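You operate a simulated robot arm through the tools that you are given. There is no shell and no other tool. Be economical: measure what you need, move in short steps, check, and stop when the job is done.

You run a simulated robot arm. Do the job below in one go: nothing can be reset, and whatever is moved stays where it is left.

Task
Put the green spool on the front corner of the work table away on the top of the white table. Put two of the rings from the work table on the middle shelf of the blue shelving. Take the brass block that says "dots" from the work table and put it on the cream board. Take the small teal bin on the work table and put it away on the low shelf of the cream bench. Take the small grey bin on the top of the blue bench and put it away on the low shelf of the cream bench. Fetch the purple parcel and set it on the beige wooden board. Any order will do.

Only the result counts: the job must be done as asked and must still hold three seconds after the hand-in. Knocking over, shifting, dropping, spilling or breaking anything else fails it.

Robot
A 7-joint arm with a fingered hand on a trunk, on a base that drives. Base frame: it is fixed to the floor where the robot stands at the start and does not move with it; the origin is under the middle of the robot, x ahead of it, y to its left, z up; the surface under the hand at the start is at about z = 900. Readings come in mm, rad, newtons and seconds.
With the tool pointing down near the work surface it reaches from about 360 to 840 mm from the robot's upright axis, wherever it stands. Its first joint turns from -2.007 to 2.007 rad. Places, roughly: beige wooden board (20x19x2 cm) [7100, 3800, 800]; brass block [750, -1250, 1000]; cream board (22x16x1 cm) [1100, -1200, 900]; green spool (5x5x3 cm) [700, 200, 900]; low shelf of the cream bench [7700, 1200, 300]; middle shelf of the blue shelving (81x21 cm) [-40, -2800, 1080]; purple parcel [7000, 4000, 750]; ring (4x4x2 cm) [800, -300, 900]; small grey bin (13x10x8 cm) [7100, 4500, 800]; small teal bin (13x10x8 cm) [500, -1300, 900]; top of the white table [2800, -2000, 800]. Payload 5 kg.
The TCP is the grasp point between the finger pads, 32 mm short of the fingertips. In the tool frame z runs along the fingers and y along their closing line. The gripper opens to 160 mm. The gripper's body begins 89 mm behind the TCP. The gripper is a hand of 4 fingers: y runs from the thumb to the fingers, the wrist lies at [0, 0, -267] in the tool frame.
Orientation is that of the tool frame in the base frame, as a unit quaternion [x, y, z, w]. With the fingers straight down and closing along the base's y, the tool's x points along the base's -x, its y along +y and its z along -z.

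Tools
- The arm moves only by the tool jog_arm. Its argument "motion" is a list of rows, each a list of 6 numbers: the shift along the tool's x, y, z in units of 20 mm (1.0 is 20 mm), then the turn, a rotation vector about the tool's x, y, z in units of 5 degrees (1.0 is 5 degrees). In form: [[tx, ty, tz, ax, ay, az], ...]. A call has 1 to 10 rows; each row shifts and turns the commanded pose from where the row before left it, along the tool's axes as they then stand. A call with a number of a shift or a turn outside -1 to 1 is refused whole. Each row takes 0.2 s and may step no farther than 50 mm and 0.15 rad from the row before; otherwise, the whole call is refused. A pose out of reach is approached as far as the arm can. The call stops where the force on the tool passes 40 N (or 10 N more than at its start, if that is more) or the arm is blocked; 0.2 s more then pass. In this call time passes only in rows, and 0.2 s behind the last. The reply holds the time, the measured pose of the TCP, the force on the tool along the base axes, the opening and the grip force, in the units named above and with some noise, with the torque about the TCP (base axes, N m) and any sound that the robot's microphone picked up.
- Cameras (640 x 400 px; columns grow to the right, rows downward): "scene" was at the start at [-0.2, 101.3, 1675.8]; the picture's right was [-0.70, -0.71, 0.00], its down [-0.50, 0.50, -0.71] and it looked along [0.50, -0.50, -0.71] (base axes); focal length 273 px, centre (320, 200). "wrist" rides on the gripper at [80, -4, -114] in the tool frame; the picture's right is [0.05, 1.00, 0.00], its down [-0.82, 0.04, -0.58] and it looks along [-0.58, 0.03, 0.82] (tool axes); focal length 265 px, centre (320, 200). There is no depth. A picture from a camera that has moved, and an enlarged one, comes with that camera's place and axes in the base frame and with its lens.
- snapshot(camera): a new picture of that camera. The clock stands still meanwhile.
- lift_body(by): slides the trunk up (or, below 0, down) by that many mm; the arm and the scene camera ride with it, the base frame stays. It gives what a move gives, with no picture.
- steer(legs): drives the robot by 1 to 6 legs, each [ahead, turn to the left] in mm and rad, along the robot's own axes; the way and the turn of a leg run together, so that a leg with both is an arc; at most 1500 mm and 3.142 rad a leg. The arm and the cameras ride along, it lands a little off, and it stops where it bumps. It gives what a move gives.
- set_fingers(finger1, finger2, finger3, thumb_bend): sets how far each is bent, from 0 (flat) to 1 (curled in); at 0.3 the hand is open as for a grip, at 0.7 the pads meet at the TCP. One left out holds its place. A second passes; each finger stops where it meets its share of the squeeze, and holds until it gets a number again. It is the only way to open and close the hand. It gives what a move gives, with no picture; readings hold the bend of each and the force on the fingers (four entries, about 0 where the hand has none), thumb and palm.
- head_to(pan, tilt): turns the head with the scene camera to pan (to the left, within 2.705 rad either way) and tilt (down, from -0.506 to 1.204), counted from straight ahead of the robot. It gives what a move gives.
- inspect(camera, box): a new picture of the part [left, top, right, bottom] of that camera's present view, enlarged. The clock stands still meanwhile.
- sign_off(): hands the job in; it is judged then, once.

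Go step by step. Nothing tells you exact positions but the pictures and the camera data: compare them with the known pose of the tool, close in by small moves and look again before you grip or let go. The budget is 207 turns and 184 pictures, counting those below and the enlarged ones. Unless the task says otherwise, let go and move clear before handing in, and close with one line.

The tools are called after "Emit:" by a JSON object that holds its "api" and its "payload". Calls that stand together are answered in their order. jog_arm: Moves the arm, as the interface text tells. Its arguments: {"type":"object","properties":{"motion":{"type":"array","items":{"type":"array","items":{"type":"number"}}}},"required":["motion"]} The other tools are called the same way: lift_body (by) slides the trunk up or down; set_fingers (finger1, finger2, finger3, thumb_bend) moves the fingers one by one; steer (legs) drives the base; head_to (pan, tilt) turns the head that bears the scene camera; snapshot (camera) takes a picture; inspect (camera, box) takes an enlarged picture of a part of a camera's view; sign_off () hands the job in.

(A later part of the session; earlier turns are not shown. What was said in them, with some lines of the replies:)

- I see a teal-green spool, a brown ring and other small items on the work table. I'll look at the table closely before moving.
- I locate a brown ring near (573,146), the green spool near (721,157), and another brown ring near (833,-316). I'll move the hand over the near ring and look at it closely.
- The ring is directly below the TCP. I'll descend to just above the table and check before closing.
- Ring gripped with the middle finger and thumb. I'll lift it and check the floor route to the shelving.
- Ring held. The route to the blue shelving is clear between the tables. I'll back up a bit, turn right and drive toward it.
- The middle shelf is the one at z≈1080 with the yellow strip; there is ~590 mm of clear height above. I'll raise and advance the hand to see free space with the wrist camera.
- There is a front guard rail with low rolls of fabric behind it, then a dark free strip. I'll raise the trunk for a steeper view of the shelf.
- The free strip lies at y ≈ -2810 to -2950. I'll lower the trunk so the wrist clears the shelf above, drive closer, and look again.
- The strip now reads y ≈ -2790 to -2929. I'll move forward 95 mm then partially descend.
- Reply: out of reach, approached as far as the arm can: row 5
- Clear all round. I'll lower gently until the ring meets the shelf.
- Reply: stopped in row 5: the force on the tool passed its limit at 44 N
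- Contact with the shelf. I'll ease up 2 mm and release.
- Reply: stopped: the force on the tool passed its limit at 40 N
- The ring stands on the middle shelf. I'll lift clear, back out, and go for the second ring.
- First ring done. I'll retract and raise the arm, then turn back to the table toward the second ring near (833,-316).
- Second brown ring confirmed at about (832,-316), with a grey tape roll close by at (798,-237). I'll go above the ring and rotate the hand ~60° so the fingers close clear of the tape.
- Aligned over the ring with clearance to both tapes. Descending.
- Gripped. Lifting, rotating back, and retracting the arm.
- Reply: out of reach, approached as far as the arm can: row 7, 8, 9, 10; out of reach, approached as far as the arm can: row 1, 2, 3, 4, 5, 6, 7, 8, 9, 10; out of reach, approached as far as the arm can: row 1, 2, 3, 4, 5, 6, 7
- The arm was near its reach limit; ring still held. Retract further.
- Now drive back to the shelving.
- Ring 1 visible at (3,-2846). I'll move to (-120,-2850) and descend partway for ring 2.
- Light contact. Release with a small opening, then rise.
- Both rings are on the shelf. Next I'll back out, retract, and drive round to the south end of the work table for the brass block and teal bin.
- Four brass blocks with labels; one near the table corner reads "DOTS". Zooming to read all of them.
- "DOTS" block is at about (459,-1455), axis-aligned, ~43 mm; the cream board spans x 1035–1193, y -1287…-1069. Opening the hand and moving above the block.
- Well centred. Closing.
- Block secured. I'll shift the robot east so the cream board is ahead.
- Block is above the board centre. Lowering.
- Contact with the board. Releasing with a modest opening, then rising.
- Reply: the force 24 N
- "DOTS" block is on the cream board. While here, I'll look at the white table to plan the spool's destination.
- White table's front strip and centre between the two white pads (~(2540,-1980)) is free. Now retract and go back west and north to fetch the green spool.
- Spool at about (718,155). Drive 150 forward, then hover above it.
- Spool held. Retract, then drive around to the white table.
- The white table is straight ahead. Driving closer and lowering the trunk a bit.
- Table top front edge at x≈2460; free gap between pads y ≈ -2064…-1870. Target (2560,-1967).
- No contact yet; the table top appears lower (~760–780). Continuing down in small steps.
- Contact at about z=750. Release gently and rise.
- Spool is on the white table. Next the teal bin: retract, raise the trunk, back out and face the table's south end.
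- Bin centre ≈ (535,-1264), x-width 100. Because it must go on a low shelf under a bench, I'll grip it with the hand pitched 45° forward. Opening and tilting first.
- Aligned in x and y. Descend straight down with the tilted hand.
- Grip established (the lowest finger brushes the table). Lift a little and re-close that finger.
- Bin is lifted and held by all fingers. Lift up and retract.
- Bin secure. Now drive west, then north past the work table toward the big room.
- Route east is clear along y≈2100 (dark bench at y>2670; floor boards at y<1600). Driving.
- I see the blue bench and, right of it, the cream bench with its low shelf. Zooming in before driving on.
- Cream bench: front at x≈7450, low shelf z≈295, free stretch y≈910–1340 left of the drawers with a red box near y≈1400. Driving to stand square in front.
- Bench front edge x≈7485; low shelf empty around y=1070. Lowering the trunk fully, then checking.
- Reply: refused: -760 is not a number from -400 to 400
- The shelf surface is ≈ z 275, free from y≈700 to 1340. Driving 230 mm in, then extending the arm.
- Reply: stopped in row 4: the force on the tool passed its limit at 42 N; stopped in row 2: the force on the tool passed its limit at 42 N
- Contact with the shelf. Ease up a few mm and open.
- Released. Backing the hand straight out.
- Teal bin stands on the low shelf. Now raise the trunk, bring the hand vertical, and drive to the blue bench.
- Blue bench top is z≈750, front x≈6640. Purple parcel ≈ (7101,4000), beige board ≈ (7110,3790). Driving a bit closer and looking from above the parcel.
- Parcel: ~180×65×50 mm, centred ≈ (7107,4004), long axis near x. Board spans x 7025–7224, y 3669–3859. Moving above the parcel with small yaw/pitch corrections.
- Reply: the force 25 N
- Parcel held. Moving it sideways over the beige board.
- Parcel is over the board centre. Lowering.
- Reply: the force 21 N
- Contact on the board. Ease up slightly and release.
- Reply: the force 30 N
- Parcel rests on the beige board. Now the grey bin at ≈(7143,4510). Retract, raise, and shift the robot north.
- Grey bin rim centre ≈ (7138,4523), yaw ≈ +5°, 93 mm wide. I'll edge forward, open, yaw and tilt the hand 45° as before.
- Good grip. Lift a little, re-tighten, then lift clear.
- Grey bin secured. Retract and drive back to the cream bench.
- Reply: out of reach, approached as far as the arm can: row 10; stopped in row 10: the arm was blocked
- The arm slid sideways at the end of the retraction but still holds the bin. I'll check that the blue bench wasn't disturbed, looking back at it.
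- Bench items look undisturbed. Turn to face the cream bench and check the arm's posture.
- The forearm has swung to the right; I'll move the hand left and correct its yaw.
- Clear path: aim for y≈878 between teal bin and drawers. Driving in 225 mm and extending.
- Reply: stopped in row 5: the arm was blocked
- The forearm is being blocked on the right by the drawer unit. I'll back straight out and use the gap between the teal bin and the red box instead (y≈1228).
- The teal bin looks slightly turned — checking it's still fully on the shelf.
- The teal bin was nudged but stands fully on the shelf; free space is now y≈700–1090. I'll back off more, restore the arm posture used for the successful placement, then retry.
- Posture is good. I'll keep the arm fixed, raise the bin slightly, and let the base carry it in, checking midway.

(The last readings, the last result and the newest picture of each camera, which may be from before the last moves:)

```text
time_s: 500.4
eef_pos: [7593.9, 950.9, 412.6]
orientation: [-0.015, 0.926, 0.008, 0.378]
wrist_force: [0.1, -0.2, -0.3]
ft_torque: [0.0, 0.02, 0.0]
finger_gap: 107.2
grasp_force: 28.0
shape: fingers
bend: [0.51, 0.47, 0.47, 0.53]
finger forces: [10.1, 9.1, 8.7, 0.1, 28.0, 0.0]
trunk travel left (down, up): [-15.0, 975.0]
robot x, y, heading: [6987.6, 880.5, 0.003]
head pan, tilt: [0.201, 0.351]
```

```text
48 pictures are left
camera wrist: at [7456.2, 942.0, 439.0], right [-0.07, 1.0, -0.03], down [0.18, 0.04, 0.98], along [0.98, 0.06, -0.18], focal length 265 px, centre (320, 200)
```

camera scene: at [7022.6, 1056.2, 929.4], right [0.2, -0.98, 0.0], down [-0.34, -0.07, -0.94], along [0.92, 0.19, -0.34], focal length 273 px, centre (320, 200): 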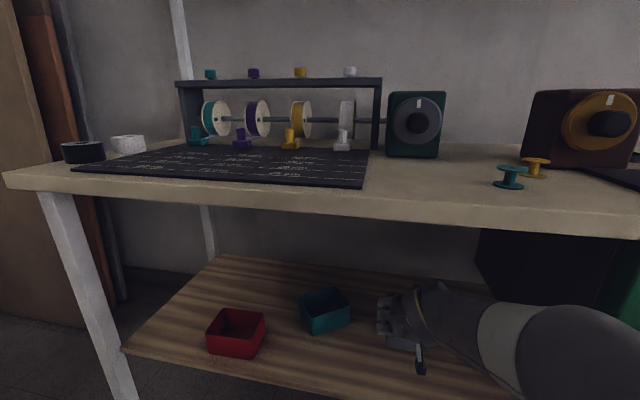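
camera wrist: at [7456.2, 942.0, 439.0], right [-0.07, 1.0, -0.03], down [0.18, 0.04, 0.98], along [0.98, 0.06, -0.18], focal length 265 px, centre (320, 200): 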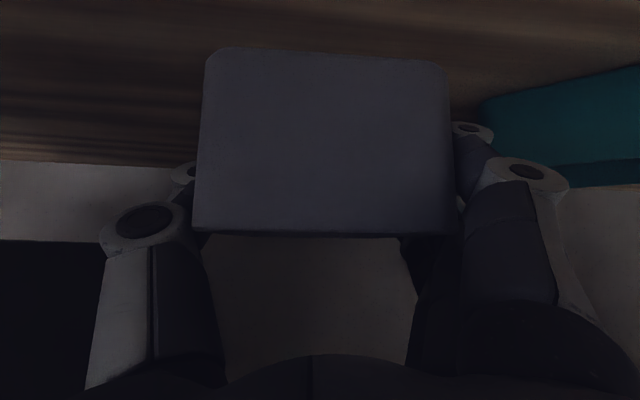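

Emit:
{"api": "lift_body", "payload": {"by": -15}}

Emit:
{"api": "jog_arm", "payload": {"motion": [[0.4, 0, 0.4, 0, 0, 0], [0.4, 0, 0.4, 0, 0, 0], [0.35, 0, 0.35, 0, 0, 0]]}}

Emit:
{"api": "jog_arm", "payload": {"motion": [[0.1, 0, 0.1, 0, 0, 0], [0.1, 0, 0.1, 0, 0, 0]]}}

```text
time_s: 501.1
eef_pos: [7593.6, 949.9, 398.8]
orientation: [-0.015, 0.926, 0.009, 0.378]
wrist_force: [-0.3, 0.2, -0.5]
ft_torque: [-0.05, 0.03, -0.01]
finger_gap: 107.7
grasp_force: 27.8
shape: fingers
bend: [0.51, 0.47, 0.47, 0.53]
finger forces: [10.1, 9.2, 8.7, 0.0, 28.0, 0.1]
trunk travel left (down, up): [0.0, 990.0]
robot x, y, heading: [6993.8, 878.9, 0.006]
head pan, tilt: [0.201, 0.351]
```

```text
time_s: 501.9
eef_pos: [7591.9, 950.6, 364.9]
orientation: [-0.015, 0.926, 0.009, 0.378]
wrist_force: [-0.1, -0.3, 0.5]
ft_torque: [0.02, -0.04, 0.0]
finger_gap: 107.4
grasp_force: 27.8
shape: fingers
bend: [0.51, 0.47, 0.47, 0.53]
finger forces: [10.3, 9.2, 8.7, 0.1, 27.9, 0.0]
trunk travel left (down, up): [0.0, 990.0]
robot x, y, heading: [6987.1, 877.3, 0.005]
head pan, tilt: [0.201, 0.351]
```

```text
time_s: 502.5
eef_pos: [7592.1, 950.2, 360.9]
orientation: [-0.015, 0.926, 0.009, 0.378]
wrist_force: [-0.4, 0.1, -0.5]
ft_torque: [0.01, 0.04, 0.02]
finger_gap: 107.3
grasp_force: 28.4
shape: fingers
bend: [0.51, 0.47, 0.47, 0.53]
finger forces: [10.1, 9.2, 8.7, 0.1, 27.9, 0.0]
trunk travel left (down, up): [0.0, 990.0]
robot x, y, heading: [6989.4, 878.2, 0.004]
head pan, tilt: [0.201, 0.351]
```

Emit:
{"api": "jog_arm", "payload": {"motion": [[0.1, 0, 0.1, 0, 0, 0], [0.1, 0, 0.1, 0, 0, 0]]}}

```text
time_s: 503.1
eef_pos: [7593.1, 951.1, 353.8]
orientation: [-0.015, 0.926, 0.009, 0.378]
wrist_force: [-0.2, 0.9, -0.8]
ft_torque: [0.03, -0.06, 0.01]
finger_gap: 107.3
grasp_force: 28.2
shape: fingers
bend: [0.51, 0.47, 0.47, 0.53]
finger forces: [10.3, 9.2, 8.7, 0.0, 28.0, 0.0]
trunk travel left (down, up): [0.0, 990.0]
robot x, y, heading: [6988.8, 880.1, 0.004]
head pan, tilt: [0.201, 0.351]
```

Emit:
{"api": "jog_arm", "payload": {"motion": [[0.1, 0, 0.1, 0, 0, 0], [0.1, 0, 0.1, 0, 0, 0]]}}

```text
time_s: 503.7
eef_pos: [7595.2, 950.4, 353.0]
orientation: [-0.014, 0.924, 0.009, 0.382]
wrist_force: [-3.5, -2.0, 26.8]
ft_torque: [1.55, -0.21, 0.11]
finger_gap: 107.4
grasp_force: 39.5
shape: fingers
bend: [0.52, 0.47, 0.47, 0.53]
finger forces: [32.4, 9.5, 8.8, 0.0, 28.0, 0.1]
trunk travel left (down, up): [0.0, 990.0]
robot x, y, heading: [6991.0, 879.8, 0.004]
head pan, tilt: [0.201, 0.351]
```

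Contact (lowest finger/bin on shelf). Ease up and open in two stages as before.

Emit:
{"api": "jog_arm", "payload": {"motion": [[-0.15, 0, -0.15, 0, 0, 0]]}}

Emit:
{"api": "set_fingers", "payload": {"finger1": 0.42, "finger2": 0.42, "finger3": 0.42, "thumb_bend": 0.46}}

Emit:
{"api": "jog_arm", "payload": {"motion": [[-0.12, 0, -0.12, 0, 0, 0]]}}

Emit:
{"api": "set_fingers", "payload": {"finger1": 0.35, "finger2": 0.36, "finger3": 0.36, "thumb_bend": 0.38}}

Emit:
{"api": "snapshot", "payload": {"camera": "wrist"}}

```text
time_s: 504.1
eef_pos: [7592.3, 951.4, 352.5]
orientation: [-0.015, 0.925, 0.008, 0.38]
wrist_force: [4.0, 0.2, 16.7]
ft_torque: [0.99, -0.59, -0.26]
finger_gap: 107.3
grasp_force: 34.5
shape: fingers
bend: [0.52, 0.47, 0.47, 0.53]
finger forces: [22.5, 9.7, 8.9, 0.0, 27.6, 0.0]
trunk travel left (down, up): [0.0, 990.0]
robot x, y, heading: [6988.4, 882.1, 0.003]
head pan, tilt: [0.201, 0.351]
```

```text
time_s: 505.1
eef_pos: [7592.5, 950.2, 353.8]
orientation: [-0.015, 0.925, 0.009, 0.379]
wrist_force: [0.3, -6.8, 17.8]
ft_torque: [0.92, 0.0, -0.04]
finger_gap: 111.0
grasp_force: 11.2
shape: fingers
bend: [0.47, 0.42, 0.42, 0.46]
finger forces: [20.3, 0.0, 0.0, 0.0, 1.9, 0.0]
trunk travel left (down, up): [0.0, 990.0]
robot x, y, heading: [6990.9, 876.0, 0.003]
head pan, tilt: [0.201, 0.351]
```

```text
time_s: 505.5
eef_pos: [7592.0, 952.9, 353.3]
orientation: [-0.016, 0.926, 0.008, 0.376]
wrist_force: [0.1, -0.1, 0.1]
ft_torque: [0.0, -0.01, 0.01]
finger_gap: 116.6
grasp_force: 0.3
shape: fingers
bend: [0.42, 0.42, 0.42, 0.46]
finger forces: [0.7, 0.0, 0.1, 0.0, 0.7, 0.1]
trunk travel left (down, up): [0.0, 990.0]
robot x, y, heading: [6992.3, 877.6, 0.006]
head pan, tilt: [0.201, 0.351]
```

```text
time_s: 506.5
eef_pos: [7591.1, 950.9, 355.1]
orientation: [-0.014, 0.925, 0.008, 0.378]
wrist_force: [0.4, -0.7, 1.0]
ft_torque: [-0.01, 0.0, -0.03]
finger_gap: 144.5
grasp_force: 0.1
shape: fingers
bend: [0.35, 0.36, 0.36, 0.38]
finger forces: [0.0, 0.1, 0.0, 0.1, 0.1, 0.0]
trunk travel left (down, up): [0.0, 990.0]
robot x, y, heading: [6991.5, 879.7, 0.003]
head pan, tilt: [0.201, 0.351]
```

```text
47 pictures are left
camera wrist: at [7455.3, 942.6, 381.9], right [-0.07, 1.0, -0.03], down [0.18, 0.04, 0.98], along [0.98, 0.06, -0.18], focal length 265 px, centre (320, 200)
```

wrist: 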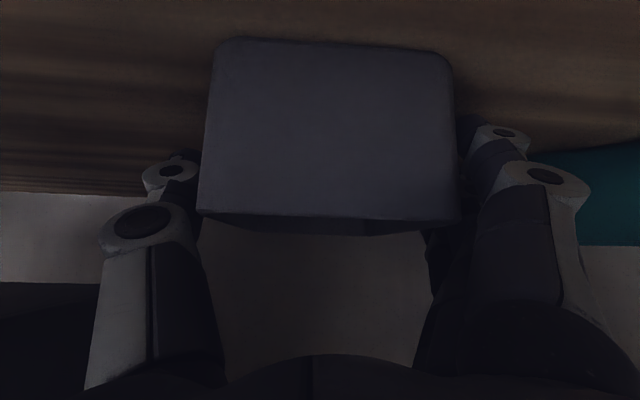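

Released. Raise a few mm and back out with the base.

Emit:
{"api": "lift_body", "payload": {"by": 8}}

Emit:
{"api": "steer", "payload": {"legs": [[-400, 0]]}}

Emit:
{"api": "head_to", "payload": {"pan": 0.1, "tilt": 0.35}}

Emit:
{"api": "snapshot", "payload": {"camera": "scene"}}

Emit:
{"api": "inspect", "payload": {"camera": "scene", "box": [220, 200, 460, 320]}}

```text
time_s: 507.0
eef_pos: [7592.2, 952.2, 363.2]
orientation: [-0.015, 0.925, 0.008, 0.379]
wrist_force: [-0.6, 0.0, -0.6]
ft_torque: [0.01, 0.04, 0.0]
finger_gap: 144.5
grasp_force: 0.0
shape: fingers
bend: [0.35, 0.36, 0.36, 0.38]
finger forces: [0.1, 0.1, 0.1, 0.0, 0.1, 0.0]
trunk travel left (down, up): [-8.0, 982.0]
robot x, y, heading: [6990.4, 879.2, 0.006]
head pan, tilt: [0.201, 0.351]
```

```text
time_s: 509.5
eef_pos: [7193.0, 948.3, 363.3]
orientation: [-0.014, 0.926, 0.008, 0.378]
wrist_force: [-0.2, 0.1, -0.5]
ft_torque: [-0.01, 0.01, 0.02]
finger_gap: 144.4
grasp_force: 0.1
shape: fingers
bend: [0.35, 0.36, 0.36, 0.38]
finger forces: [0.0, 0.0, 0.1, 0.0, 0.0, 0.1]
trunk travel left (down, up): [-8.0, 982.0]
robot x, y, heading: [6591.1, 875.8, 0.005]
head pan, tilt: [0.201, 0.351]
```

```text
time_s: 510.2
eef_pos: [7194.1, 949.1, 362.8]
orientation: [-0.013, 0.925, 0.007, 0.379]
wrist_force: [-0.4, 0.6, -0.2]
ft_torque: [0.03, 0.01, 0.0]
finger_gap: 144.5
grasp_force: 0.1
shape: fingers
bend: [0.35, 0.36, 0.36, 0.38]
finger forces: [0.1, 0.0, 0.0, 0.1, 0.0, 0.0]
trunk travel left (down, up): [-8.0, 982.0]
robot x, y, heading: [6586.1, 874.3, 0.003]
head pan, tilt: [0.099, 0.351]
```

```text
46 pictures are left
camera scene: at [6625.1, 1045.7, 922.4], right [0.1, -0.99, 0.0], down [-0.34, -0.03, -0.94], along [0.93, 0.1, -0.34], focal length 273 px, centre (320, 200)
```

scene: 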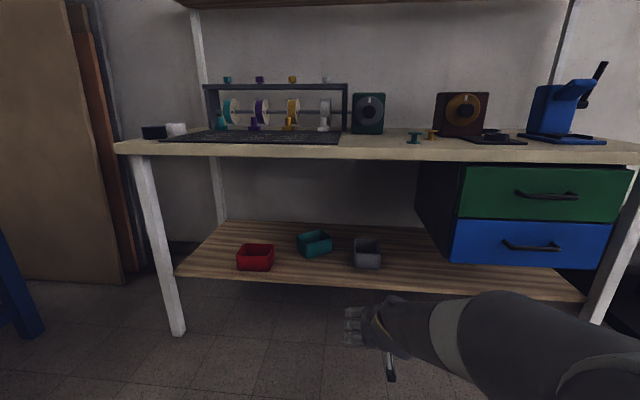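

```text
2.67 times, centred on (340, 260) of scene
camera zoom: at [6625.1, 1045.7, 922.4], right [0.1, -0.99, 0.0], down [-0.34, -0.03, -0.94], along [0.93, 0.1, -0.34], focal length 727 px, centre (267, 40)
```

zoom: 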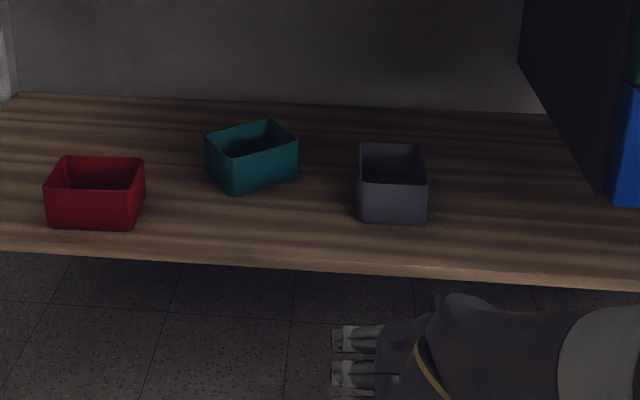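

Both bins stand upright on the cream bench's low shelf and the red box looks where it was. The rings, block, spool and parcel were seen in place after release, and the hand is clear, so I'm handing in.

Emit:
{"api": "sign_off", "payload": {}}

```text
The job is handed in.
```

All six parts of the task were done as asked and the job is handed in; the teal bin got nudged and turned while I placed the grey one, but both sit fully on the low shelf.
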